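You operate a simulated robot arm through the tools that you are given. There is no shell and no other tool. Be economical: measure what you need, move in short steps, check, and stop when the job is done.

Carry out the task below with a simulated two-armed robot. There is one attempt and no reset: what you move stays moved.

Task
Dry the tray on the upper rack as the drying card says for its soil.
Fine: push the rack in, shut the door, set damper and heat, switch on; switch off once the soil shows pale and dry.

Only the result counts: the job must be done as asked and must still hold three seconds after the hand-in. Knocking over, shifting, dropping, spilling or breaking anything else fails it.

Robot
Two 7-joint arms with fingered hands on one trunk that stands fixed in place. Base frame: the origin is at the foot of the trunk, x ahead of it, y to its left, z up. Units: mm, degrees, N and s.
The left shoulder is at [70, 166, 1193], the right one opposite. With the tool pointing down near the work surface each hand reaches from about 460 to 960 mm from the base axis, measured 20 degrees to its own side. Payload 4.1 kg a hand.
Tool frame (each hand has its own): the origin (TCP) lies between the finger pads and is the grasp point; the fingertips stand 32 mm ahead of it; z points along the fingers, y is the line along which they close. The gripper opens to 108 mm. The gripper's body begins 38 mm behind the TCP. The gripper is a hand of 4 fingers: y runs from the thumb to the fingers, the wrist lies at [-16, -108, -186] in the tool frame, and closing takes about 1.5 s.
Orientation is told as [roll, pitch, yaw] about the base's x, y, z axes, in that order, counted from this pose: with the fingers straight down and the wrist toward the robot, the tool's x, y and z point along [0, 1, 0], [1, 0, 0] and [0, 0, -1] of the base frame.

Tools
- The arms move only by the tool arm_command. It takes "left_series", "right_series" or both (then of equal length, played together; a hand with none holds still); each is a list of rows, each an object of numbers (a shift or turn left out is 0, a gripper value left out holds the last): "x", "y", "z": the shift along the base's x, y, z in units of 40 mm (1.0 is 40 mm); "ax", "ay", "az": the turn, a rotation vector about the base's x, y, z in units of 8 degrees (1.0 is 8 degrees). In form: [{"x": .., "y": .., "z": .., "ax": .., "ay": .., "az": ..}, ...]. A call has 1 to 10 rows; each row shifts and turns the commanded pose from where the row before left it. "left_fingers" and "right_fingers" are, for a hand that has rows, the opening, from 0 (shut) to 1 (fully open), set as the call begins (left out, the last holds). A call with a number of a shift or a turn outside -1 to 1 is refused whole. Each row takes 0.2 s and may step no farther than 50 mm and 8.6 degrees from the row before; otherwise, or with a gripper value out of range, the whole call is refused. Where a pose cannot be reached the arm comes as near as it can. A force on the tool above 90 N (or 10 N above the force at the start of the call, whichever is more), or a blocked arm, ends the call early, and 0.2 s more pass. Each finger travels about 45 mm/s and halts on what it meets, pressing with about 26 N; the grip force reading is that of the motor and also rises with nothing between the fingers. The clock runs only during rows and for 0.2 s after the last one: add rows that do not move to give the fingers time. The reply holds the time, the measured pose of the TCP, the force on the tool along the base axes, the opening and the grip force, in the units named above and with some noise, with the torque about the TCP (base axes, N m) and any sound that the robot's microphone picked up.
- Cameras (640 x 400 px; columns grow to the right, rows downward): "scene" is now at [135.8, 41, 1424.4]; the picture's right is [0.45, -0.89, 0.00], its down [-0.53, -0.27, -0.80] and it looks along [0.72, 0.36, -0.59] (base axes); focal length 214 px, centre (320, 200). "left" rides on the left gripper at [-64, -93, -131] in its tool frame; the picture's right is [-0.80, -0.28, 0.53], its down [0.55, -0.71, 0.45] and it looks along [0.25, 0.65, 0.72] (tool axes); focal length 247 px, centre (320, 200). "right" rides on the right gripper at [64, -93, -132] in its tool frame; the picture's right is [-0.80, 0.28, -0.53], its down [-0.55, -0.71, 0.45] and it looks along [-0.25, 0.65, 0.72] (tool axes); focal length 247 px, centre (320, 200). There is no depth. A picture from a camera that has moved, and an enlarged one, comes with that camera's place and axes in the base frame and with its lens. The place of the scene camera against the robot may be out by one fixed shift of up to 12 mm in any direction.
- snapshot(camera): a new picture of that camera. It takes no simulated time.
- lift_body(by): slides the trunk up (or, below 0, down) by that many mm; the arms and the scene camera ride with it, the base frame stays. It gives what a move gives, with no picture.
- finger_targets(index, middle, ring, thumb_bend, hand): sets how far each is bent, from 0 (flat) to 1 (curled in); at 0.3 the hand is open as for a grip, at 0.7 the pads meet at the TCP. One left out holds its place. A second passes; each finger stops where it meets its share of the squeeze, and holds until it gets a number again. A gripper value or a shape takes the hand back. It gives what a move gives, with no picture; readings hold the bend of each and the force on the fingers (four entries, about 0 where the hand has none), thumb and palm.
- grasp_type(shape, hand): the hand has 4 fingers and takes this shape, open, in about a second: jaw (thumb against the fingers, like two jaws); tri (thumb and two fingers); tip (a fingertip pinch); poke (one finger out to press); point (the index stretched); flat (the hand flat); cup (the hand cupped); fist (a fist). The gripper value then closes the fingers along that shape, each until it touches; the sizes above hold for jaw. It gives what a move gives, with no picture.
- head_to(pan, tilt): turns the head with the scene camera to pan (to the left, within 86 degrees either way) and tilt (down, from -29 to 69), counted from straight ahead of the robot. It gives what a move gives.
- close_up(camera, box): a new picture of the part [left, top, right, bottom] of that camera's present view, enlarged. It takes no simulated time.
- job_done(): hands the job in; it is judged then, once.

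Go step by step. Nothing tells you positions but the pictures and the camera data: compare them with the known pose of the tool, close in by small moves and look again before you grip or let go. The budget is 120 turns and 74 pictures, counting those below and the enlarged ones. Unless the task says otherwise, let go and move clear before handing in, and close with one line.

The tools are called after "Emit:" as name(argument=value, ...) on one line, values as JSON. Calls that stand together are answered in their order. arm_command: Moves the arms, as the interface text tells. Its arguments: {"type":"object","properties":{"left_series":{"type":"array"},"left_fingers":{"type":"number"},"right_series":{"type":"array"},"right_fingers":{"type":"number"}},"required":[]} The other tools are called the same way: lift_body (by) slides the trunk up or down; grasp_type (shape, hand) gives the hand a shape; finger_targets (index, middle, ring, thumb_bend, hand) moves the fingers one by one; head_to (pan, tilt) turns the head that bears the scene camera; snapshot (camera) takes a picture; close_up (camera, box) takes an enlarged picture of a part of a camera's view; job_done () hands the job in.

At the start:

```text
t: 0.0
left_ee_pos: [375.0, 504.3, 1319.4]
left_tool_rot: [0.0, 0.0, 0.1]
left_wrist_force: [-0.4, 0.4, -0.4]
left_moment: [0.0, 0.0, 0.02]
left_gripper_width: 107.5
left_gripper_force: 0.2
left_shape: jaw
left_bend: [0.3, 0.3, 0.3, 0.3]
left_finger forces: [0.0, 0.0, 0.0, 0.0, 0.0, 0.1]
right_ee_pos: [482.5, 64.3, 1321.8]
right_tool_rot: [0.0, 0.0, 0.0]
right_wrist_force: [0.0, 0.4, -0.8]
right_moment: [0.0, 0.01, -0.02]
right_gripper_width: 107.4
right_gripper_force: 0.1
right_shape: jaw
right_bend: [0.3, 0.3, 0.3, 0.3]
right_finger forces: [0.1, 0.0, 0.1, 0.0, 0.1, 0.1]
trunk travel left (down, up): [-700.0, 240.0]
head pan, tilt: [26.7, 36.4]
```

scene: 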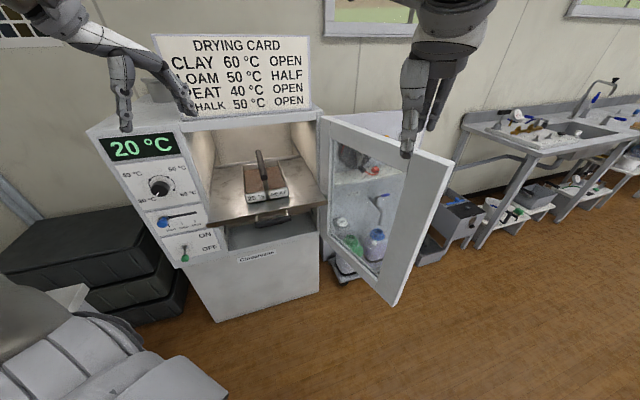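
right: 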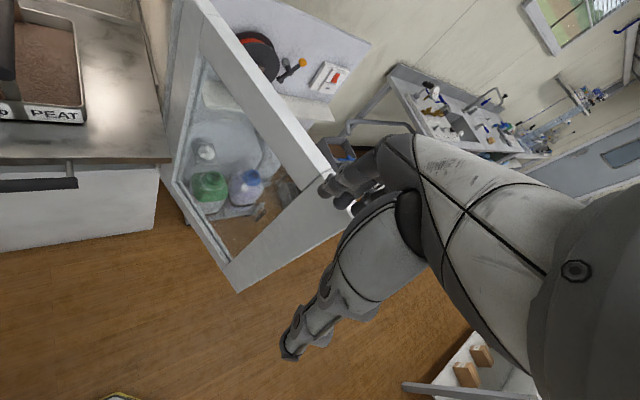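
left: 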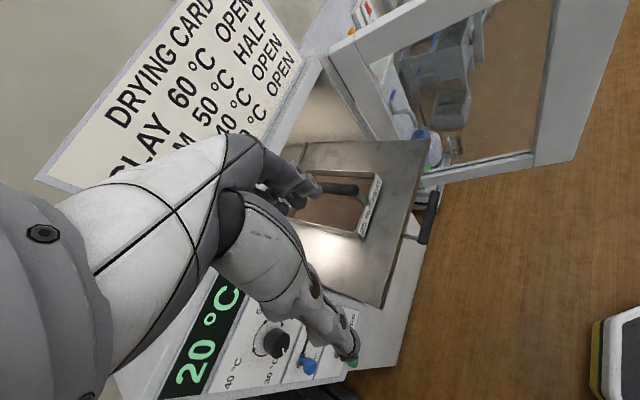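

I see the oven with an open glass door, a rack pulled out with a tray (label seems "20 PEAT"), and the control panel at left. I'll zoom in on the card, panel and tray.

Emit:
close_up(camera="scene", box=[80, 120, 240, 270])

Emit:
close_up(camera="scene", box=[190, 110, 340, 240])

Emit:
close_up(camera="scene", box=[140, 20, 460, 310])

```text
2.67 times, centred on (160, 195) of scene
camera zoom: at [135.8, 41.0, 1424.4], right [0.45, -0.89, 0.0], down [-0.53, -0.27, -0.8], along [0.72, 0.36, -0.59], focal length 572 px, centre (747, 213)
```

zoom: 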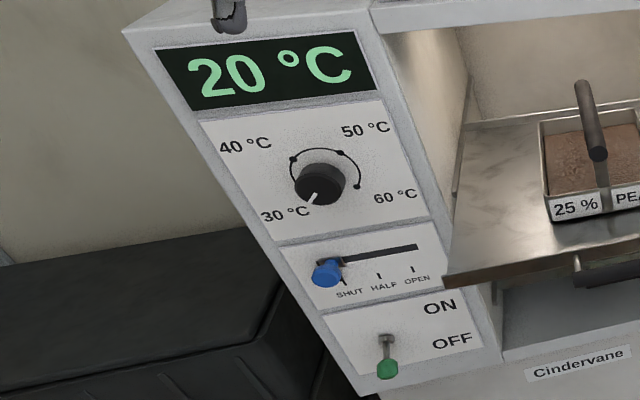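

```text
3.08 times, centred on (265, 175) of scene
camera zoom: at [135.8, 41.0, 1424.4], right [0.45, -0.89, 0.0], down [-0.53, -0.27, -0.8], along [0.72, 0.36, -0.59], focal length 660 px, centre (489, 277)
```

zoom: 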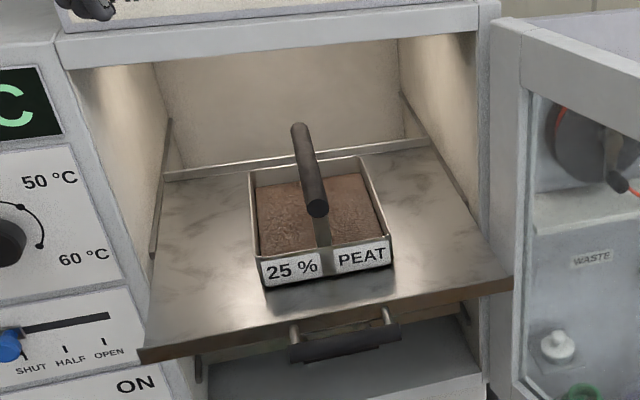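

```text
1.38 times, centred on (300, 165) of scene
camera zoom: at [135.8, 41.0, 1424.4], right [0.45, -0.89, 0.0], down [-0.53, -0.27, -0.8], along [0.72, 0.36, -0.59], focal length 296 px, centre (348, 248)
```

zoom: 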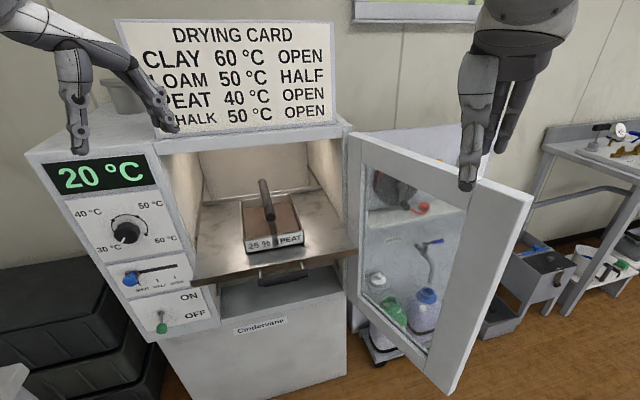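

The tray is labelled PEAT, so the target is 40 °C with the damper OPEN. I'll raise the trunk for a second viewpoint to triangulate everything.

Emit:
lift_body(by=220)

Emit:
snapshot(camera="scene")

Emit:
close_up(camera="scene", box=[80, 160, 240, 310])

Emit:
close_up(camera="scene", box=[180, 120, 480, 370])

```text
t: 2.3
left_ee_pos: [374.0, 505.0, 1540.7]
left_tool_rot: [0.0, 0.0, 0.0]
left_wrist_force: [0.0, 0.5, 0.0]
left_moment: [-0.02, 0.02, 0.01]
left_gripper_width: 107.7
left_gripper_force: 0.1
left_shape: jaw
left_bend: [0.3, 0.3, 0.3, 0.3]
left_finger forces: [0.0, 0.0, 0.0, 0.0, 0.0, 0.0]
right_ee_pos: [482.1, 64.6, 1539.8]
right_tool_rot: [0.0, 0.0, 0.0]
right_wrist_force: [-0.2, 0.2, 0.1]
right_moment: [0.02, -0.04, -0.01]
right_gripper_width: 107.6
right_gripper_force: 0.1
right_shape: jaw
right_bend: [0.3, 0.3, 0.3, 0.3]
right_finger forces: [0.0, 0.1, 0.0, 0.0, 0.0, 0.0]
trunk travel left (down, up): [-920.0, 20.0]
head pan, tilt: [26.7, 36.4]
```

```text
67 pictures are left
camera scene: at [135.9, 41.0, 1644.4], right [0.45, -0.89, 0.0], down [-0.53, -0.27, -0.8], along [0.72, 0.36, -0.59], focal length 214 px, centre (320, 200)
```

scene: 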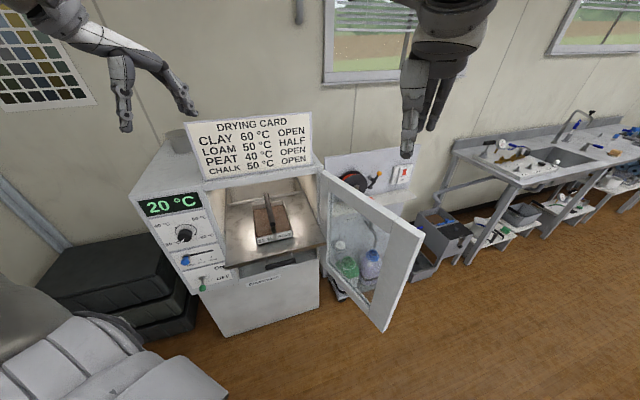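

```text
2.67 times, centred on (160, 235) of scene
camera zoom: at [135.9, 41.0, 1644.4], right [0.45, -0.89, 0.0], down [-0.53, -0.27, -0.8], along [0.72, 0.36, -0.59], focal length 572 px, centre (747, 107)
```

zoom: 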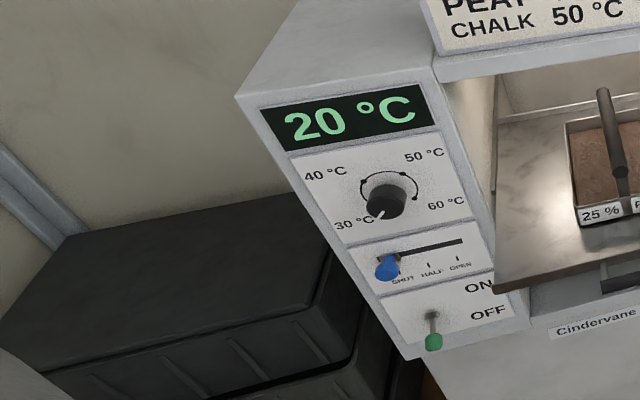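

```text
1.60 times, centred on (330, 245) of scene
camera zoom: at [135.9, 41.0, 1644.4], right [0.45, -0.89, 0.0], down [-0.53, -0.27, -0.8], along [0.72, 0.36, -0.59], focal length 343 px, centre (304, 128)
```

zoom: 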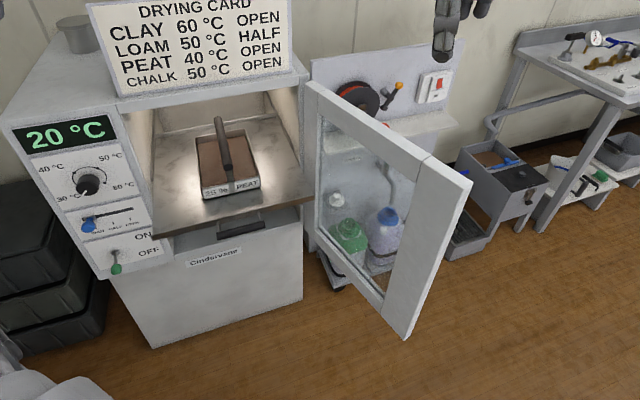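

From two heights I find: the oven is turned about 45° (front normal [-.71,-.71]), rack handle near (551,429,926), door hinge near (831,390) and free edge near (636,-26). I start by turning the left hand to point horizontally at the oven and moving the right hand aside.

Emit:
arm_command(left_series=[{"ax": 0.338, "ay": -0.817, "az": 0.338, "y": -0.35}, {"ax": 0.338, "ay": -0.817, "az": 0.338, "y": -0.35}, {"ax": 0.338, "ay": -0.817, "az": 0.338, "y": -0.35}, {"ax": 0.338, "ay": -0.817, "az": 0.338, "y": -0.35}, {"ax": 0.338, "ay": -0.817, "az": 0.338, "y": -0.35}, {"ax": 0.338, "ay": -0.817, "az": 0.338, "y": -0.35}, {"ax": 0.338, "ay": -0.817, "az": 0.338, "y": -0.35}], right_series=[{"y": -0.5}, {"y": -0.5}, {"y": -0.5}, {"y": -0.5}, {"y": -0.5}, {"y": -0.5}, {"y": -0.5}])

Emit:
arm_command(left_series=[{"ax": 0.338, "ay": -0.817, "az": 0.338, "y": -0.35}, {"ax": 0.338, "ay": -0.817, "az": 0.338, "y": -0.35}, {"ax": 0.338, "ay": -0.817, "az": 0.338, "y": -0.35}, {"ax": 0.338, "ay": -0.817, "az": 0.338}, {"ax": 0.338, "ay": -0.817, "az": 0.338}, {"ax": 0.338, "ay": -0.817, "az": 0.338}])

Emit:
lift_body(by=-280)

Emit:
snapshot(camera="scene")

```text
t: 3.9
left_ee_pos: [441.0, 452.7, 1611.4]
left_tool_rot: [14.0, -47.9, 13.9]
left_wrist_force: [0.0, 0.0, -0.6]
left_moment: [0.04, 0.02, 0.04]
left_gripper_width: 108.0
left_gripper_force: 0.1
left_shape: jaw
left_bend: [0.3, 0.3, 0.3, 0.3]
left_finger forces: [0.0, 0.0, 0.0, 0.1, 0.1, 0.0]
left hand out of reach, approached as far as the arm can: row 4, 5, 6, 7
right_ee_pos: [481.8, -77.5, 1540.4]
right_tool_rot: [0.1, 0.0, 0.0]
right_wrist_force: [-0.9, 0.2, 0.5]
right_moment: [0.02, 0.0, 0.0]
right_gripper_width: 107.5
right_gripper_force: 0.0
right_shape: jaw
right_bend: [0.3, 0.3, 0.3, 0.3]
right_finger forces: [0.1, 0.1, 0.1, 0.0, 0.0, 0.0]
trunk travel left (down, up): [-920.0, 20.0]
head pan, tilt: [26.7, 36.4]
```

```text
t: 5.3
left_ee_pos: [469.9, 425.7, 1628.6]
left_tool_rot: [176.7, -89.8, -131.8]
left_wrist_force: [-0.6, 0.8, -0.1]
left_moment: [0.0, 0.03, 0.01]
left_gripper_width: 107.9
left_gripper_force: 0.1
left_shape: jaw
left_bend: [0.3, 0.3, 0.3, 0.3]
left_finger forces: [0.0, 0.0, 0.0, 0.0, 0.0, 0.1]
left hand out of reach, approached as far as the arm can: row 1, 2, 3
right_ee_pos: [483.8, -76.7, 1539.6]
right_tool_rot: [0.0, 0.1, 0.0]
right_wrist_force: [0.6, -0.9, -0.6]
right_moment: [-0.02, 0.01, 0.0]
right_gripper_width: 107.8
right_gripper_force: 0.1
right_shape: jaw
right_bend: [0.3, 0.3, 0.3, 0.3]
right_finger forces: [0.0, 0.0, 0.0, 0.0, 0.0, 0.0]
trunk travel left (down, up): [-920.0, 20.0]
head pan, tilt: [26.7, 36.4]
```

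```text
t: 8.2
left_ee_pos: [468.9, 427.3, 1349.6]
left_tool_rot: [-159.6, -90.0, -155.5]
left_wrist_force: [0.2, 0.7, 0.6]
left_moment: [0.01, 0.02, 0.01]
left_gripper_width: 107.8
left_gripper_force: 0.0
left_shape: jaw
left_bend: [0.3, 0.3, 0.3, 0.3]
left_finger forces: [0.1, 0.0, 0.1, 0.1, 0.1, 0.0]
right_ee_pos: [482.7, -75.8, 1262.2]
right_tool_rot: [0.0, 0.0, 0.0]
right_wrist_force: [0.2, -0.2, 0.2]
right_moment: [-0.01, 0.01, 0.0]
right_gripper_width: 107.8
right_gripper_force: 0.0
right_shape: jaw
right_bend: [0.3, 0.3, 0.3, 0.3]
right_finger forces: [0.1, 0.0, 0.0, 0.0, 0.1, 0.0]
trunk travel left (down, up): [-640.0, 300.0]
head pan, tilt: [26.7, 36.4]
```

```text
64 pictures are left
camera scene: at [135.7, 40.8, 1364.5], right [0.45, -0.89, 0.0], down [-0.53, -0.27, -0.8], along [0.72, 0.36, -0.59], focal length 214 px, centre (320, 200)
```

scene: 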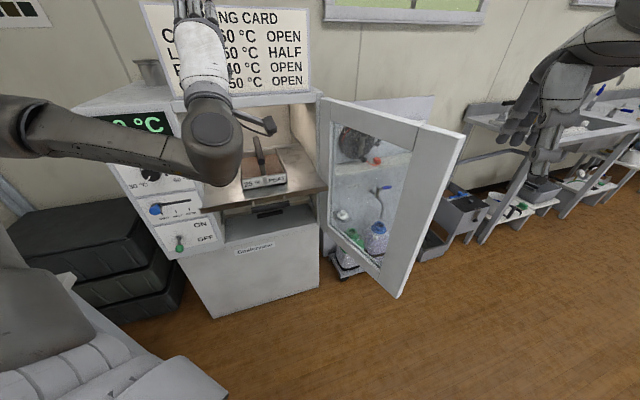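

Left hand now points at the oven. I'll bring it down in front of the rack handle.

Emit:
arm_command(left_series=[{"y": -0.8, "x": 0.2}, {"y": -0.7, "x": 0.2, "z": -0.3}, {"z": -1}, {"z": -1}, {"z": -1}, {"z": -1}, {"z": -1}, {"z": -1}, {"z": -1}, {"z": -1}])

Emit:
arm_command(left_series=[{"z": -1}, {"z": -1}], left_fingers=0.6)

Emit:
snapshot(camera="scene")

Emit:
snapshot(camera="left")

```text
t: 10.4
left_ee_pos: [503.3, 538.2, 1154.5]
left_tool_rot: [41.9, -89.8, 2.8]
left_wrist_force: [-0.1, 0.7, -0.9]
left_moment: [0.0, -0.02, 0.0]
left_gripper_width: 107.8
left_gripper_force: 0.0
left_shape: jaw
left_bend: [0.3, 0.3, 0.3, 0.3]
left_finger forces: [0.1, 0.0, 0.1, 0.0, 0.0, 0.1]
left hand out of reach, approached as far as the arm can: row 2, 3, 4, 5, 6, 7, 8, 9, 10
right_ee_pos: [482.5, -75.7, 1260.8]
right_tool_rot: [0.0, 0.0, 0.1]
right_wrist_force: [-1.2, 0.4, 0.4]
right_moment: [0.02, 0.0, -0.01]
right_gripper_width: 107.6
right_gripper_force: 0.1
right_shape: jaw
right_bend: [0.3, 0.3, 0.3, 0.3]
right_finger forces: [0.1, 0.1, 0.1, 0.0, 0.1, 0.1]
trunk travel left (down, up): [-640.0, 300.0]
head pan, tilt: [26.7, 36.4]
```

```text
t: 11.0
left_ee_pos: [506.0, 575.0, 1126.9]
left_tool_rot: [23.3, -89.8, 21.4]
left_wrist_force: [0.5, -0.6, 0.3]
left_moment: [0.03, -0.03, 0.01]
left_gripper_width: 65.4
left_gripper_force: 0.1
left_shape: jaw
left_bend: [0.28, 0.41, 0.38, 0.66]
left_finger forces: [0.1, 0.0, 0.0, 0.0, 0.0, 0.0]
left hand out of reach, approached as far as the arm can: row 1, 2
right_ee_pos: [483.4, -76.4, 1261.1]
right_tool_rot: [0.0, -0.1, 0.0]
right_wrist_force: [-1.0, 0.0, 0.4]
right_moment: [0.01, -0.01, 0.02]
right_gripper_width: 107.6
right_gripper_force: 0.1
right_shape: jaw
right_bend: [0.3, 0.3, 0.3, 0.3]
right_finger forces: [0.1, 0.1, 0.0, 0.1, 0.0, 0.0]
trunk travel left (down, up): [-640.0, 300.0]
head pan, tilt: [26.7, 36.4]
```

```text
63 pictures are left
camera scene: at [136.0, 41.3, 1364.4], right [0.45, -0.89, 0.0], down [-0.53, -0.27, -0.8], along [0.72, 0.36, -0.59], focal length 214 px, centre (320, 200)
```

scene: 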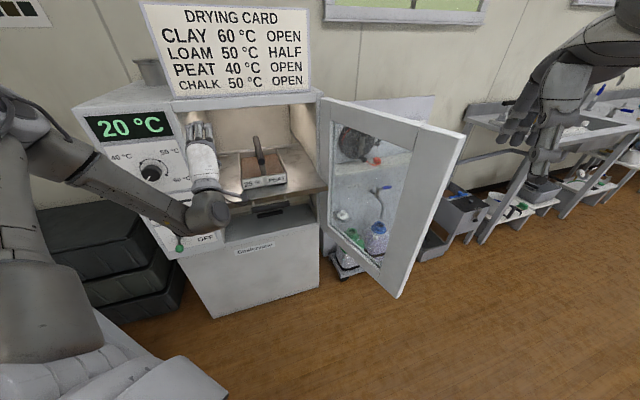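

```text
62 pictures are left
camera left: at [456.3, 436.3, 1035.3], right [0.94, -0.19, -0.29], down [-0.07, 0.7, -0.71], along [0.34, 0.68, 0.65], focal length 247 px, centre (320, 200)
```

left: 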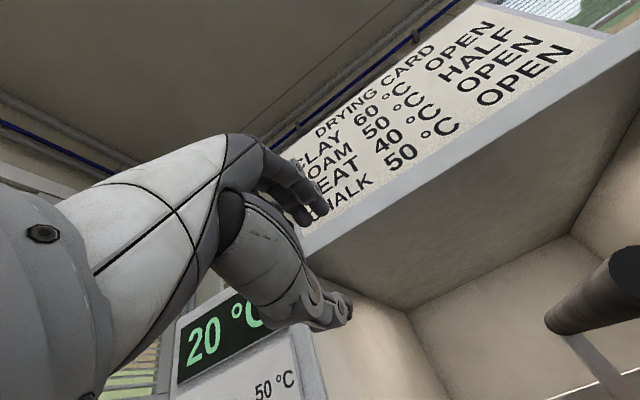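

The horizontal pose is out of reach so close in. I'll tilt the hand back to fingers 45° downward and back off a bit.

Emit:
arm_command(left_series=[{"ax": -0.663, "ay": 0.663, "x": -0.5, "y": -0.7}, {"ax": -0.663, "ay": 0.663, "x": -0.5, "y": -0.7}, {"ax": -0.663, "ay": 0.663, "x": -0.5, "y": -0.7}, {"ax": -0.663, "ay": 0.663}, {"ax": -0.663, "ay": 0.663}, {"ax": -0.663, "ay": 0.663}])

```text
t: 12.4
left_ee_pos: [444.1, 540.6, 1130.0]
left_tool_rot: [-0.3, -52.6, 44.9]
left_wrist_force: [-0.4, 0.3, 0.5]
left_moment: [-0.02, -0.01, 0.0]
left_gripper_width: 65.2
left_gripper_force: 0.1
left_shape: jaw
left_bend: [0.28, 0.41, 0.38, 0.66]
left_finger forces: [0.1, 0.0, 0.0, 0.0, 0.0, 0.0]
left hand out of reach, approached as far as the arm can: row 3, 4, 5, 6
right_ee_pos: [481.8, -74.9, 1261.5]
right_tool_rot: [0.0, 0.0, 0.1]
right_wrist_force: [-0.5, 0.1, -0.7]
right_moment: [-0.03, -0.01, -0.02]
right_gripper_width: 107.8
right_gripper_force: 0.1
right_shape: jaw
right_bend: [0.3, 0.3, 0.3, 0.3]
right_finger forces: [0.0, 0.0, 0.0, 0.0, 0.0, 0.0]
trunk travel left (down, up): [-640.0, 300.0]
head pan, tilt: [26.7, 36.4]
```

The wrist was passing too close to the shoulder. I'll raise the trunk so the hand works lower relative to the shoulder, then descend.

Emit:
lift_body(by=170)

Emit:
arm_command(left_series=[{"z": -1}, {"z": -1}, {"z": -1}, {"z": -1}, {"z": -1}, {"z": -1}, {"z": -1}])

```text
t: 14.3
left_ee_pos: [446.1, 540.1, 1299.6]
left_tool_rot: [-0.2, -52.8, 44.9]
left_wrist_force: [-0.9, -1.4, 0.1]
left_moment: [0.01, -0.01, -0.03]
left_gripper_width: 65.3
left_gripper_force: 0.1
left_shape: jaw
left_bend: [0.28, 0.41, 0.38, 0.66]
left_finger forces: [0.0, 0.1, 0.0, 0.0, 0.0, 0.0]
right_ee_pos: [483.3, -75.6, 1429.9]
right_tool_rot: [-0.1, 0.1, 0.0]
right_wrist_force: [-0.9, 1.2, 0.3]
right_moment: [0.0, 0.0, 0.0]
right_gripper_width: 107.6
right_gripper_force: 0.0
right_shape: jaw
right_bend: [0.3, 0.3, 0.3, 0.3]
right_finger forces: [0.0, 0.1, 0.0, 0.1, 0.0, 0.0]
trunk travel left (down, up): [-810.0, 130.0]
head pan, tilt: [26.7, 36.4]
```

```text
t: 15.9
left_ee_pos: [445.8, 538.8, 1020.6]
left_tool_rot: [0.1, -52.7, 44.7]
left_wrist_force: [0.3, 0.2, -0.2]
left_moment: [0.0, -0.03, 0.0]
left_gripper_width: 65.0
left_gripper_force: 0.1
left_shape: jaw
left_bend: [0.28, 0.41, 0.38, 0.66]
left_finger forces: [0.1, 0.0, 0.0, 0.0, 0.0, 0.0]
right_ee_pos: [481.8, -75.4, 1431.4]
right_tool_rot: [0.0, 0.0, 0.1]
right_wrist_force: [0.5, 0.3, 0.3]
right_moment: [-0.02, 0.04, -0.01]
right_gripper_width: 107.5
right_gripper_force: 0.0
right_shape: jaw
right_bend: [0.3, 0.3, 0.3, 0.3]
right_finger forces: [0.0, 0.0, 0.1, 0.0, 0.0, 0.1]
trunk travel left (down, up): [-810.0, 130.0]
head pan, tilt: [26.7, 36.4]
```

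Clear now. I move across to in front of the handle and look.

Emit:
arm_command(left_series=[{"x": 0.2, "y": -0.88}, {"x": 0.2, "y": -0.88}, {"x": 0.2, "y": -0.88}, {"x": 0.2, "y": -0.88}, {"x": 0.2, "y": -0.85}, {"z": -0.8}, {"z": -0.8}], left_fingers=1)

Emit:
snapshot(camera="scene")

Emit:
snapshot(camera="left")

```text
t: 17.5
left_ee_pos: [487.7, 363.9, 956.5]
left_tool_rot: [-0.2, -52.6, 45.0]
left_wrist_force: [-0.6, -0.2, -0.3]
left_moment: [0.0, 0.0, 0.04]
left_gripper_width: 107.8
left_gripper_force: 0.0
left_shape: jaw
left_bend: [0.3, 0.3, 0.3, 0.3]
left_finger forces: [0.0, 0.0, 0.1, 0.1, 0.0, 0.0]
right_ee_pos: [482.4, -75.5, 1430.8]
right_tool_rot: [0.0, 0.0, 0.0]
right_wrist_force: [0.6, -0.3, 0.0]
right_moment: [-0.01, 0.0, -0.01]
right_gripper_width: 107.8
right_gripper_force: 0.1
right_shape: jaw
right_bend: [0.3, 0.3, 0.3, 0.3]
right_finger forces: [0.0, 0.1, 0.0, 0.1, 0.0, 0.0]
trunk travel left (down, up): [-810.0, 130.0]
head pan, tilt: [26.7, 36.4]
```

```text
61 pictures are left
camera scene: at [135.9, 41.1, 1534.5], right [0.45, -0.89, 0.0], down [-0.53, -0.27, -0.8], along [0.72, 0.36, -0.59], focal length 214 px, centre (320, 200)
```

scene: 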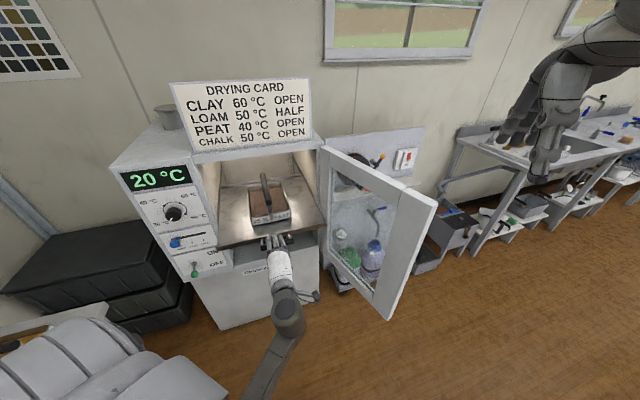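

```text
60 pictures are left
camera left: at [416.4, 205.2, 962.9], right [0.74, -0.39, -0.55], down [-0.44, 0.34, -0.83], along [0.51, 0.86, 0.08], focal length 247 px, centre (320, 200)
```

left: 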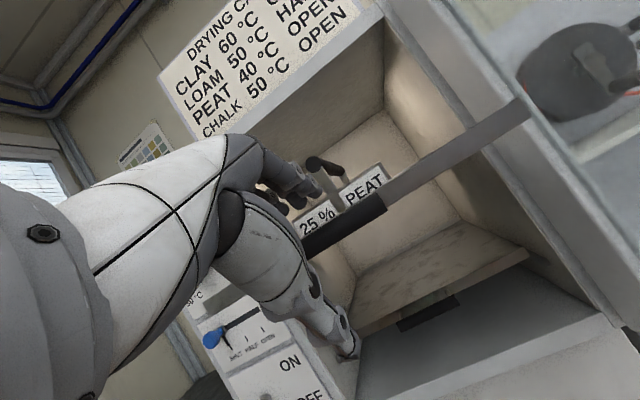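

The hand is in front of the handle, with the bar between fingers and thumb in the wrist view. I check in enlarged view.

Emit:
close_up(camera="scene", box=[210, 170, 340, 300])

Emit:
close_up(camera="left", box=[200, 120, 440, 370])

```text
3.08 times, centred on (275, 235) of scene
camera zoom: at [135.9, 41.1, 1534.5], right [0.45, -0.89, 0.0], down [-0.53, -0.27, -0.8], along [0.72, 0.36, -0.59], focal length 660 px, centre (458, 92)
```

zoom: 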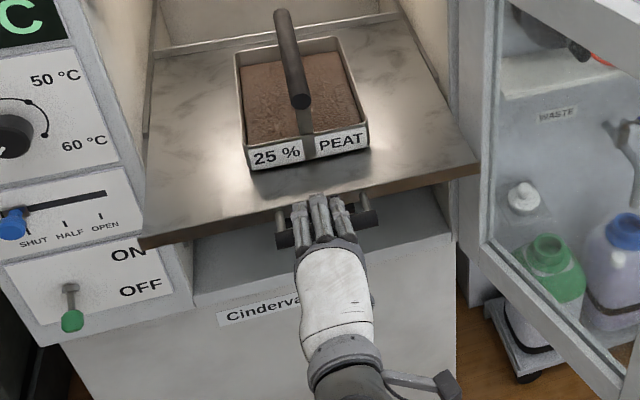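

```text
1.60 times, centred on (320, 245) of left
camera zoom: at [416.4, 205.2, 962.9], right [0.74, -0.39, -0.55], down [-0.44, 0.34, -0.83], along [0.51, 0.86, 0.08], focal length 395 px, centre (320, 128)
```

zoom: 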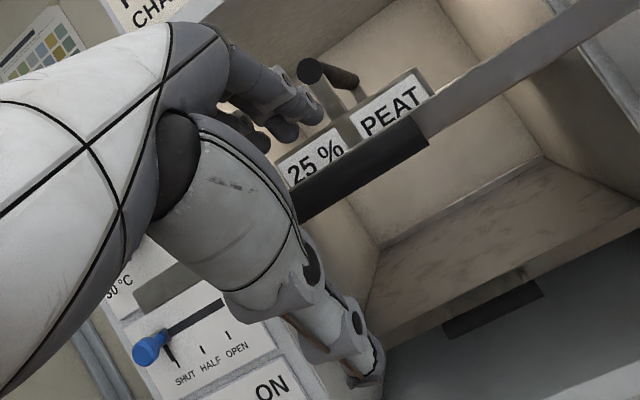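

The bar is centred at about (538,417,949). I close in to it and grip.

Emit:
arm_command(left_series=[{"x": 0.35, "y": 0.37}, {"x": 0.35, "y": 0.37}, {"x": 0.37, "y": 0.38}])

Emit:
arm_command(left_series=[{}, {}, {}, {}, {}, {}, {}], left_fingers=0)

Emit:
close_up(camera="scene", box=[210, 170, 340, 300])

```text
t: 18.3
left_ee_pos: [528.4, 408.4, 956.8]
left_tool_rot: [-0.2, -52.8, 45.1]
left_wrist_force: [0.1, -0.2, -0.6]
left_moment: [-0.01, 0.0, 0.02]
left_gripper_width: 107.8
left_gripper_force: 0.1
left_shape: jaw
left_bend: [0.3, 0.3, 0.3, 0.3]
left_finger forces: [0.0, 0.1, 0.0, 0.0, 0.0, 0.0]
right_ee_pos: [482.8, -75.9, 1431.5]
right_tool_rot: [0.1, 0.0, 0.0]
right_wrist_force: [0.1, 0.0, 0.4]
right_moment: [-0.01, -0.02, -0.04]
right_gripper_width: 107.5
right_gripper_force: 0.1
right_shape: jaw
right_bend: [0.3, 0.3, 0.3, 0.3]
right_finger forces: [0.1, 0.0, 0.1, 0.0, 0.0, 0.0]
trunk travel left (down, up): [-810.0, 130.0]
head pan, tilt: [26.7, 36.4]
```

```text
t: 19.9
left_ee_pos: [527.9, 410.1, 955.9]
left_tool_rot: [-0.1, -52.7, 45.0]
left_wrist_force: [-1.1, 0.2, -2.9]
left_moment: [0.78, -0.53, -0.02]
left_gripper_width: 37.2
left_gripper_force: 25.9
left_shape: jaw
left_bend: [0.75, 0.47, 0.47, 0.77]
left_finger forces: [12.1, 5.1, 5.3, 0.0, 26.2, 0.0]
right_ee_pos: [483.0, -76.4, 1430.9]
right_tool_rot: [0.0, 0.0, 0.1]
right_wrist_force: [0.0, 0.9, 0.1]
right_moment: [-0.01, -0.02, -0.01]
right_gripper_width: 107.7
right_gripper_force: 0.0
right_shape: jaw
right_bend: [0.3, 0.3, 0.3, 0.3]
right_finger forces: [0.0, 0.0, 0.0, 0.0, 0.0, 0.0]
trunk travel left (down, up): [-810.0, 130.0]
head pan, tilt: [26.7, 36.4]
```

```text
3.08 times, centred on (275, 235) of scene
camera zoom: at [135.9, 40.9, 1534.4], right [0.45, -0.89, 0.0], down [-0.53, -0.27, -0.8], along [0.72, 0.36, -0.59], focal length 660 px, centre (458, 92)
```

zoom: 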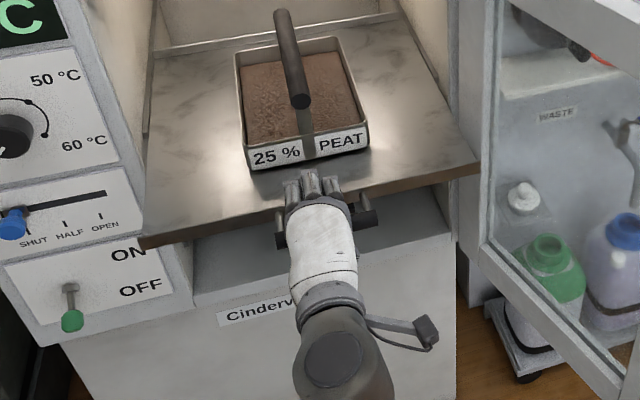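

Handle gripped. Now I push the rack in gently along the oven's depth direction.

Emit:
arm_command(left_series=[{"x": 0.1, "y": 0.1}, {"x": 0.2, "y": 0.2}, {"x": 0.25, "y": 0.25}, {"x": 0.25, "y": 0.25}, {"x": 0.25, "y": 0.25}, {"x": 0.2, "y": 0.2}, {"x": 0.1, "y": 0.1}])

Emit:
close_up(camera="scene", box=[200, 130, 340, 270])

```text
t: 21.5
left_ee_pos: [583.6, 463.6, 955.6]
left_tool_rot: [-0.2, -52.7, 45.0]
left_wrist_force: [-4.0, 1.1, -2.8]
left_moment: [0.74, -0.51, 0.0]
left_gripper_width: 37.3
left_gripper_force: 26.3
left_shape: jaw
left_bend: [0.75, 0.47, 0.47, 0.77]
left_finger forces: [12.3, 5.3, 5.0, 0.0, 27.0, 0.0]
right_ee_pos: [482.9, -75.6, 1430.8]
right_tool_rot: [0.0, 0.0, 0.0]
right_wrist_force: [-0.2, 0.7, 0.0]
right_moment: [0.0, 0.02, 0.05]
right_gripper_width: 107.7
right_gripper_force: 0.0
right_shape: jaw
right_bend: [0.3, 0.3, 0.3, 0.3]
right_finger forces: [0.0, 0.1, 0.0, 0.0, 0.0, 0.0]
trunk travel left (down, up): [-810.0, 130.0]
head pan, tilt: [26.7, 36.4]
```

```text
2.86 times, centred on (270, 200) of scene
camera zoom: at [135.5, 41.2, 1534.4], right [0.45, -0.89, 0.0], down [-0.53, -0.27, -0.8], along [0.72, 0.36, -0.59], focal length 613 px, centre (463, 200)
```

zoom: 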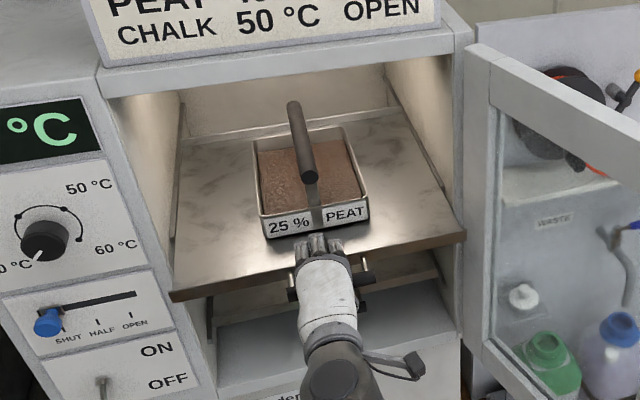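

It slides smoothly with the tray steady. I keep pushing until the stop.

Emit:
arm_command(left_series=[{"x": 0.1, "y": 0.1}, {"x": 0.2, "y": 0.2}, {"x": 0.25, "y": 0.25}, {"x": 0.25, "y": 0.25}, {"x": 0.25, "y": 0.25}, {"x": 0.2, "y": 0.2}, {"x": 0.15, "y": 0.15}, {"x": 0.1, "y": 0.1}, {"x": 0.1, "y": 0.1}, {"x": 0.1, "y": 0.1}])

Emit:
close_up(camera="scene", box=[200, 130, 340, 270])

```text
t: 23.7
left_ee_pos: [650.3, 531.7, 957.6]
left_tool_rot: [-0.2, -52.6, 45.0]
left_wrist_force: [-1.6, -0.6, -4.3]
left_moment: [0.75, -0.51, -0.04]
left_gripper_width: 37.4
left_gripper_force: 25.9
left_shape: jaw
left_bend: [0.75, 0.47, 0.47, 0.76]
left_finger forces: [12.2, 5.1, 4.4, 0.1, 27.8, 0.0]
right_ee_pos: [483.0, -75.5, 1431.0]
right_tool_rot: [0.0, -0.1, 0.1]
right_wrist_force: [0.3, 0.3, 0.1]
right_moment: [0.03, -0.02, 0.02]
right_gripper_width: 107.3
right_gripper_force: 0.0
right_shape: jaw
right_bend: [0.3, 0.3, 0.3, 0.3]
right_finger forces: [0.1, 0.0, 0.0, 0.0, 0.1, 0.0]
trunk travel left (down, up): [-810.0, 130.0]
head pan, tilt: [26.7, 36.4]
```

```text
2.86 times, centred on (270, 200) of scene
camera zoom: at [136.2, 41.4, 1534.4], right [0.45, -0.89, 0.0], down [-0.53, -0.27, -0.8], along [0.72, 0.36, -0.59], focal length 613 px, centre (463, 200)
```

zoom: 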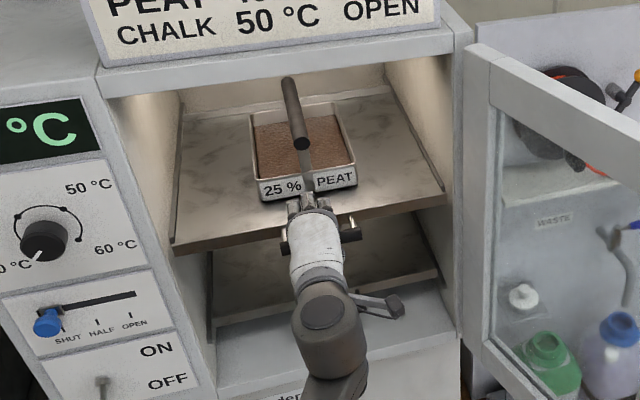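

Still no resistance; the bar is near the front plane. I continue pushing in small steps.

Emit:
arm_command(left_series=[{"x": 0.1, "y": 0.1}, {"x": 0.15, "y": 0.15}, {"x": 0.15, "y": 0.15}, {"x": 0.15, "y": 0.15}, {"x": 0.15, "y": 0.15}, {"x": 0.1, "y": 0.1}, {"x": 0.1, "y": 0.1}, {"x": 0.1, "y": 0.1}, {"x": 0.1, "y": 0.1}, {"x": 0.1, "y": 0.1}])

Emit:
close_up(camera="scene", box=[200, 130, 340, 270])

```text
t: 25.9
left_ee_pos: [698.9, 579.4, 956.6]
left_tool_rot: [-0.3, -52.7, 45.0]
left_wrist_force: [-1.5, -0.2, -2.9]
left_moment: [0.75, -0.57, -0.06]
left_gripper_width: 37.4
left_gripper_force: 26.4
left_shape: jaw
left_bend: [0.75, 0.47, 0.47, 0.77]
left_finger forces: [12.9, 5.5, 4.7, 0.0, 27.2, 0.0]
right_ee_pos: [481.9, -76.3, 1430.7]
right_tool_rot: [-0.1, 0.0, 0.1]
right_wrist_force: [-0.3, 1.1, 0.0]
right_moment: [0.0, 0.02, -0.01]
right_gripper_width: 107.6
right_gripper_force: 0.1
right_shape: jaw
right_bend: [0.3, 0.3, 0.3, 0.3]
right_finger forces: [0.1, 0.0, 0.0, 0.1, 0.0, 0.0]
trunk travel left (down, up): [-810.0, 130.0]
head pan, tilt: [26.7, 36.4]
```

```text
2.86 times, centred on (270, 200) of scene
camera zoom: at [136.1, 40.8, 1534.4], right [0.45, -0.89, 0.0], down [-0.53, -0.27, -0.8], along [0.72, 0.36, -0.59], focal length 613 px, centre (463, 200)
```

zoom: 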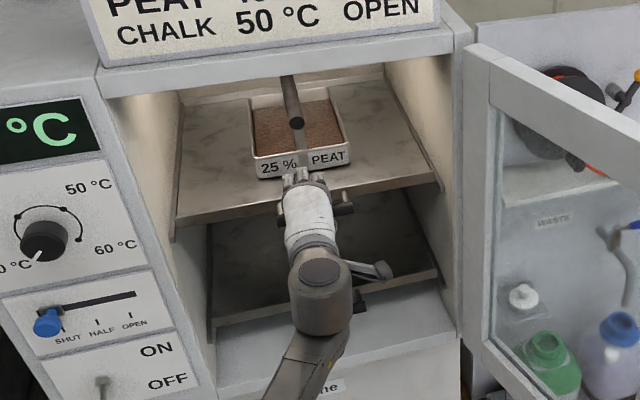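

The handle is now just inside the opening. I push on in small steps to find the end stop.

Emit:
arm_command(left_series=[{"x": 0.1, "y": 0.1}, {"x": 0.1, "y": 0.1}, {"x": 0.1, "y": 0.1}, {"x": 0.1, "y": 0.1}, {"x": 0.1, "y": 0.1}])

Emit:
close_up(camera="scene", box=[200, 130, 340, 270])

```text
t: 27.1
left_ee_pos: [713.4, 592.9, 963.5]
left_tool_rot: [0.0, -53.0, 44.7]
left_wrist_force: [-47.2, -44.3, -4.5]
left_moment: [-0.43, 0.35, 0.05]
left_gripper_width: 40.7
left_gripper_force: 26.2
left_shape: jaw
left_bend: [0.76, 0.52, 0.49, 0.77]
left_finger forces: [12.8, 0.8, 0.0, 0.0, 41.4, 0.0]
right_ee_pos: [474.4, -82.9, 1432.7]
right_tool_rot: [0.3, -0.3, 0.0]
right_wrist_force: [-0.8, 0.1, 0.3]
right_moment: [0.0, -0.03, -0.02]
right_gripper_width: 107.8
right_gripper_force: 0.0
right_shape: jaw
right_bend: [0.3, 0.3, 0.3, 0.3]
right_finger forces: [0.1, 0.1, 0.0, 0.0, 0.0, 0.1]
trunk travel left (down, up): [-810.0, 130.0]
head pan, tilt: [26.7, 36.4]
```

```text
2.86 times, centred on (270, 200) of scene
camera zoom: at [126.7, 32.1, 1535.3], right [0.45, -0.89, 0.0], down [-0.53, -0.26, -0.81], along [0.72, 0.36, -0.59], focal length 613 px, centre (463, 200)
```

zoom: 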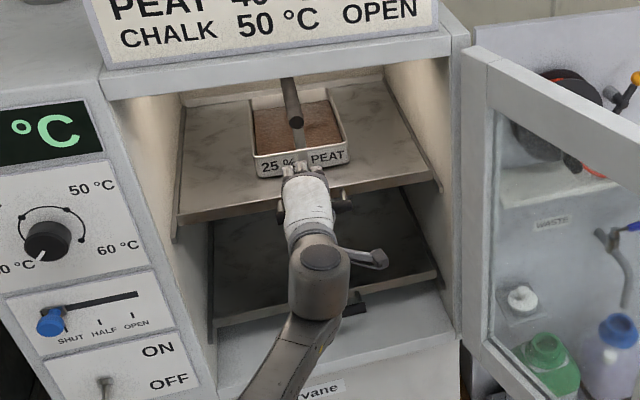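

The rack is at its stop (about 65 N). I open the hand and back out.

Emit:
arm_command(left_series=[{"x": -0.03, "y": -0.03}, {}, {}, {}, {}, {}, {}, {}], left_fingers=1)

Emit:
arm_command(left_series=[{"x": -0.3, "y": -0.3}, {"x": -0.4, "y": -0.4}, {"x": -0.5, "y": -0.5}, {"x": -0.6, "y": -0.6}, {"x": -0.6, "y": -0.6}, {"x": -0.6, "y": -0.6}, {"x": -0.6, "y": -0.6}])

Emit:
snapshot(camera="scene")

```text
t: 28.9
left_ee_pos: [716.4, 598.8, 956.5]
left_tool_rot: [-0.2, -52.6, 45.0]
left_wrist_force: [0.6, 0.9, -0.5]
left_moment: [-0.02, -0.01, 0.0]
left_gripper_width: 107.7
left_gripper_force: 0.0
left_shape: jaw
left_bend: [0.3, 0.3, 0.3, 0.3]
left_finger forces: [0.0, 0.1, 0.1, 0.1, 0.0, 0.0]
right_ee_pos: [482.9, -76.1, 1430.6]
right_tool_rot: [0.0, 0.0, 0.0]
right_wrist_force: [-0.7, 0.1, 0.2]
right_moment: [-0.01, 0.01, -0.01]
right_gripper_width: 107.3
right_gripper_force: 0.1
right_shape: jaw
right_bend: [0.3, 0.3, 0.3, 0.3]
right_finger forces: [0.0, 0.0, 0.0, 0.0, 0.1, 0.0]
trunk travel left (down, up): [-810.0, 130.0]
head pan, tilt: [26.7, 36.4]
```

```text
t: 30.5
left_ee_pos: [571.5, 453.6, 957.9]
left_tool_rot: [-0.3, -52.8, 45.0]
left_wrist_force: [0.0, 0.8, -0.6]
left_moment: [0.02, -0.04, 0.02]
left_gripper_width: 107.9
left_gripper_force: 0.1
left_shape: jaw
left_bend: [0.3, 0.3, 0.3, 0.3]
left_finger forces: [0.0, 0.0, 0.0, 0.1, 0.0, 0.0]
right_ee_pos: [481.6, -77.2, 1431.4]
right_tool_rot: [0.1, 0.0, 0.0]
right_wrist_force: [0.2, -0.1, 0.8]
right_moment: [0.04, -0.01, -0.02]
right_gripper_width: 107.5
right_gripper_force: 0.1
right_shape: jaw
right_bend: [0.3, 0.3, 0.3, 0.3]
right_finger forces: [0.0, 0.1, 0.0, 0.0, 0.0, 0.0]
trunk travel left (down, up): [-810.0, 130.0]
head pan, tilt: [26.7, 36.4]
```

```text
52 pictures are left
camera scene: at [134.6, 39.7, 1534.6], right [0.45, -0.89, 0.0], down [-0.53, -0.27, -0.81], along [0.72, 0.36, -0.59], focal length 214 px, centre (320, 200)
```

scene: 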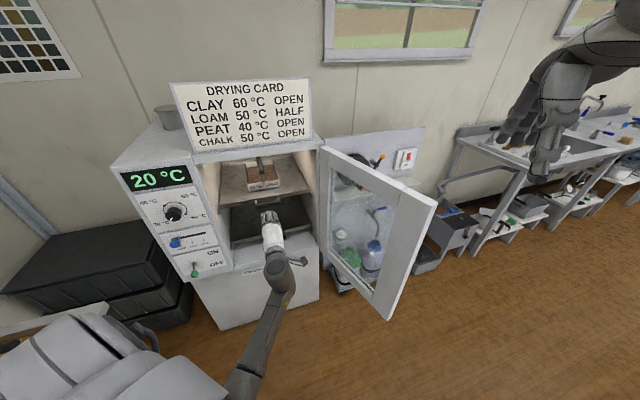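

The rack is home. Next I take the left hand out of the door's sweep (to in front of the panel) and yaw the right hand 90° so its wrist lies clear of the door.

Emit:
arm_command(left_series=[{"x": -0.6, "y": -0.6}, {"x": -0.7, "y": -0.7}, {"x": -0.7, "y": -0.7}, {"x": -0.5, "y": 0.8}, {"x": -0.5, "y": 0.85}, {"x": -0.5, "y": 0.85}, {"x": -0.5, "y": 0.85}, {"y": 1}, {"y": 1}, {"y": 1}], right_series=[{"az": 1}, {"az": 1}, {"az": 1}, {"az": 1}, {"az": 1}, {"az": 1}, {"az": 1}, {"az": 1}, {"az": 1}, {"az": 1}], right_fingers=0.1)

Emit:
arm_command(left_series=[{"y": 1}, {"y": 1}, {"y": 1}], right_series=[{"az": 0.62}, {"az": 0.62}, {}])

Emit:
snapshot(camera="scene")

```text
t: 32.7
left_ee_pos: [412.6, 629.6, 956.2]
left_tool_rot: [-0.2, -52.8, 45.0]
left_wrist_force: [0.0, 0.5, -0.1]
left_moment: [-0.02, -0.01, 0.0]
left_gripper_width: 107.8
left_gripper_force: 0.1
left_shape: jaw
left_bend: [0.3, 0.3, 0.3, 0.3]
left_finger forces: [0.1, 0.0, 0.0, 0.0, 0.0, 0.1]
right_ee_pos: [474.5, -67.1, 1420.1]
right_tool_rot: [-0.3, 0.5, 67.8]
right_wrist_force: [-0.1, 0.1, 0.3]
right_moment: [0.0, 0.04, -0.04]
right_gripper_width: 11.1
right_gripper_force: 0.1
right_shape: jaw
right_bend: [0.72, 0.64, 0.63, 0.73]
right_finger forces: [0.0, 0.0, 0.0, 0.0, 0.1, 0.0]
right hand out of reach, approached as far as the arm can: row 9, 10
trunk travel left (down, up): [-810.0, 130.0]
head pan, tilt: [26.7, 36.4]
```

```text
t: 33.5
left_ee_pos: [415.5, 733.0, 946.5]
left_tool_rot: [0.1, -51.7, 44.0]
left_wrist_force: [-18.2, -52.8, -22.3]
left_moment: [2.84, -0.93, 0.04]
left_gripper_width: 107.2
left_gripper_force: 0.1
left_shape: jaw
left_bend: [0.31, 0.33, 0.43, 0.3]
left_finger forces: [6.9, 39.0, 22.7, 0.0, 0.0, 0.0]
right_ee_pos: [476.9, -72.8, 1420.0]
right_tool_rot: [0.0, 0.4, 67.8]
right_wrist_force: [0.7, 0.7, 0.3]
right_moment: [-0.04, 0.05, 0.01]
right_gripper_width: 10.8
right_gripper_force: 0.2
right_shape: jaw
right_bend: [0.72, 0.64, 0.63, 0.73]
right_finger forces: [0.1, 0.1, 0.0, 0.0, 0.1, 0.1]
right hand out of reach, approached as far as the arm can: row 1, 2
trunk travel left (down, up): [-810.0, 130.0]
head pan, tilt: [26.7, 36.4]
stopped in row 3 (left hand): the force on the tool passed its limit at 109 N (the readings are from after the stop); the commanded pose is now the measured one
```

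```text
51 pictures are left
camera scene: at [136.0, 33.6, 1534.2], right [0.45, -0.89, 0.0], down [-0.53, -0.26, -0.81], along [0.72, 0.36, -0.59], focal length 214 px, centre (320, 200)
```

scene: 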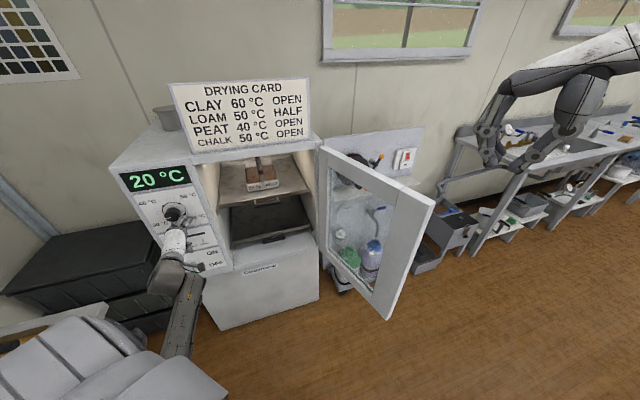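

The left fingertips bumped the panel face; I back off at once and check that nothing was moved.

Emit:
arm_command(left_series=[{"x": -0.5, "y": -0.5}, {"x": -0.6, "y": -0.6}, {"x": -0.6, "y": -0.3}, {"x": -0.6}])

Emit:
close_up(camera="scene", box=[100, 150, 260, 290])

```text
t: 34.5
left_ee_pos: [320.5, 683.6, 949.6]
left_tool_rot: [-0.3, -52.1, 44.6]
left_wrist_force: [-0.1, 0.6, 0.1]
left_moment: [0.01, -0.03, -0.03]
left_gripper_width: 107.5
left_gripper_force: 0.1
left_shape: jaw
left_bend: [0.3, 0.3, 0.3, 0.3]
left_finger forces: [0.0, 0.1, 0.1, 0.1, 0.0, 0.0]
right_ee_pos: [474.8, -67.6, 1422.1]
right_tool_rot: [-0.4, 0.5, 67.8]
right_wrist_force: [-0.5, 0.0, 0.3]
right_moment: [-0.04, -0.01, -0.01]
right_gripper_width: 11.0
right_gripper_force: 0.0
right_shape: jaw
right_bend: [0.72, 0.64, 0.63, 0.73]
right_finger forces: [0.0, 0.1, 0.0, 0.0, 0.1, 0.0]
trunk travel left (down, up): [-810.0, 130.0]
head pan, tilt: [26.7, 36.4]
```

```text
2.86 times, centred on (180, 220) of scene
camera zoom: at [133.9, 41.3, 1534.6], right [0.45, -0.89, 0.0], down [-0.53, -0.27, -0.81], along [0.72, 0.36, -0.59], focal length 613 px, centre (720, 143)
```

zoom: 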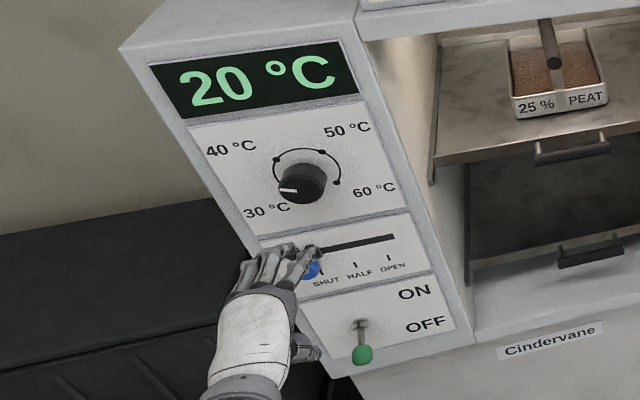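

The heat knob got turned slightly toward 40 (to be set anyway); the damper is untouched. Now the right hand goes round behind the door's outer face.

Emit:
arm_command(right_series=[{"x": 0.93, "y": -0.15}, {"x": 0.93, "y": -0.15}, {"x": 0.93, "y": -0.15}, {"x": 0.93, "y": -0.15}, {"x": 0.93, "y": -0.15}, {"x": 0.93, "y": -0.15}, {"x": 0.93, "y": -0.15}])

Emit:
arm_command(right_series=[{"z": -0.9}, {"z": -0.9}, {"z": -0.9}, {"z": -0.9}, {"z": -0.9}, {"z": -0.9}, {"z": -0.9}])

Emit:
snapshot(camera="scene")

Emit:
snapshot(camera="right")

```text
t: 36.1
left_ee_pos: [323.2, 683.4, 947.3]
left_tool_rot: [-0.2, -52.1, 44.6]
left_wrist_force: [-0.2, -0.4, -0.1]
left_moment: [-0.01, 0.0, -0.01]
left_gripper_width: 107.8
left_gripper_force: 0.1
left_shape: jaw
left_bend: [0.3, 0.3, 0.3, 0.3]
left_finger forces: [0.1, 0.1, 0.0, 0.1, 0.1, 0.0]
right_ee_pos: [475.8, -67.3, 1419.8]
right_tool_rot: [-0.2, 0.6, 67.9]
right_wrist_force: [0.2, -0.1, 0.7]
right_moment: [-0.01, 0.01, 0.01]
right_gripper_width: 11.1
right_gripper_force: 0.0
right_shape: jaw
right_bend: [0.72, 0.64, 0.63, 0.73]
right_finger forces: [0.0, 0.1, 0.0, 0.0, 0.0, 0.0]
right hand out of reach, approached as far as the arm can: row 1, 2, 3, 4, 5, 6, 7
trunk travel left (down, up): [-810.0, 130.0]
head pan, tilt: [26.7, 36.4]
```

```text
t: 37.7
left_ee_pos: [323.8, 683.2, 948.6]
left_tool_rot: [-0.1, -51.9, 44.5]
left_wrist_force: [0.5, 0.3, -0.5]
left_moment: [-0.02, 0.0, 0.01]
left_gripper_width: 107.7
left_gripper_force: 0.0
left_shape: jaw
left_bend: [0.3, 0.3, 0.3, 0.3]
left_finger forces: [0.0, 0.0, 0.1, 0.0, 0.1, 0.1]
right_ee_pos: [466.0, -76.6, 1305.1]
right_tool_rot: [0.0, 0.5, 67.6]
right_wrist_force: [0.2, -0.4, -0.1]
right_moment: [-0.01, 0.01, -0.03]
right_gripper_width: 11.0
right_gripper_force: 0.0
right_shape: jaw
right_bend: [0.72, 0.64, 0.63, 0.73]
right_finger forces: [0.1, 0.1, 0.0, 0.0, 0.1, 0.0]
right hand out of reach, approached as far as the arm can: row 3, 4, 5, 6, 7
trunk travel left (down, up): [-810.0, 130.0]
head pan, tilt: [26.7, 36.4]
```

```text
49 pictures are left
camera scene: at [137.0, 40.1, 1534.5], right [0.45, -0.89, 0.0], down [-0.53, -0.27, -0.8], along [0.72, 0.36, -0.59], focal length 214 px, centre (320, 200)
```

scene: 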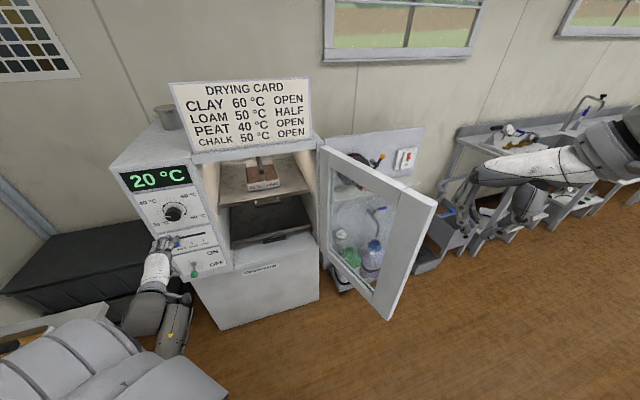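

```text
48 pictures are left
camera right: at [372.3, -135.5, 1437.8], right [0.85, -0.04, 0.53], down [0.24, -0.87, -0.44], along [0.48, 0.5, -0.72], focal length 247 px, centre (320, 200)
```

right: 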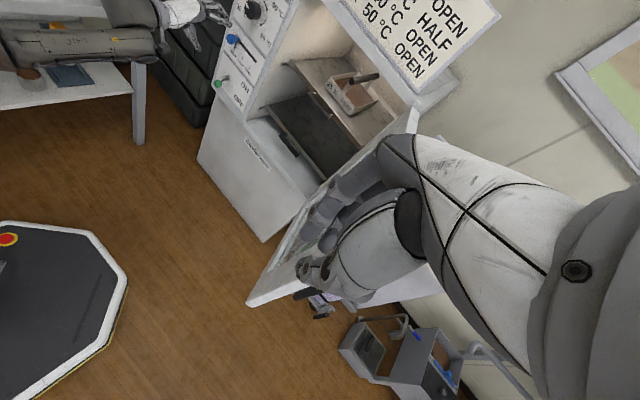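

That yaw sits at a joint limit. I'll turn back to about 30° and then move out.

Emit:
arm_command(right_series=[{"az": -0.95, "z": 0.5}, {"az": -0.95, "z": 0.3}, {"az": -0.95}, {"az": -0.95}, {"az": -0.95}])

Emit:
arm_command(right_series=[{"x": 0.93, "y": -0.25}, {"x": 0.93, "y": -0.25}, {"x": 0.93, "y": -0.25}, {"x": 0.93, "y": -0.25}, {"x": 0.93}, {"x": 0.93}, {"x": 0.93}])

```text
t: 38.9
left_ee_pos: [322.2, 683.3, 948.6]
left_tool_rot: [-0.2, -52.0, 44.5]
left_wrist_force: [0.2, 0.0, 0.2]
left_moment: [-0.02, -0.03, 0.02]
left_gripper_width: 107.7
left_gripper_force: 0.0
left_shape: jaw
left_bend: [0.3, 0.3, 0.3, 0.3]
left_finger forces: [0.1, 0.0, 0.0, 0.0, 0.0, 0.0]
right_ee_pos: [465.3, -74.6, 1339.6]
right_tool_rot: [-0.1, 0.4, 29.6]
right_wrist_force: [0.8, -0.6, -0.1]
right_moment: [-0.03, 0.0, 0.0]
right_gripper_width: 11.0
right_gripper_force: 0.1
right_shape: jaw
right_bend: [0.72, 0.64, 0.63, 0.73]
right_finger forces: [0.1, 0.0, 0.0, 0.0, 0.0, 0.1]
trunk travel left (down, up): [-810.0, 130.0]
head pan, tilt: [26.7, 36.4]
```

```text
t: 40.5
left_ee_pos: [323.2, 682.0, 948.0]
left_tool_rot: [-0.1, -51.8, 44.5]
left_wrist_force: [-1.2, 0.2, -0.3]
left_moment: [0.0, -0.01, 0.0]
left_gripper_width: 107.7
left_gripper_force: 0.0
left_shape: jaw
left_bend: [0.3, 0.3, 0.3, 0.3]
left_finger forces: [0.0, 0.0, 0.1, 0.1, 0.1, 0.0]
right_ee_pos: [727.2, -116.3, 1336.9]
right_tool_rot: [-0.2, 0.7, 29.8]
right_wrist_force: [0.2, -0.4, -0.1]
right_moment: [-0.02, -0.01, -0.01]
right_gripper_width: 10.8
right_gripper_force: 0.1
right_shape: jaw
right_bend: [0.72, 0.64, 0.63, 0.73]
right_finger forces: [0.1, 0.1, 0.0, 0.0, 0.1, 0.1]
trunk travel left (down, up): [-810.0, 130.0]
head pan, tilt: [26.7, 36.4]
```

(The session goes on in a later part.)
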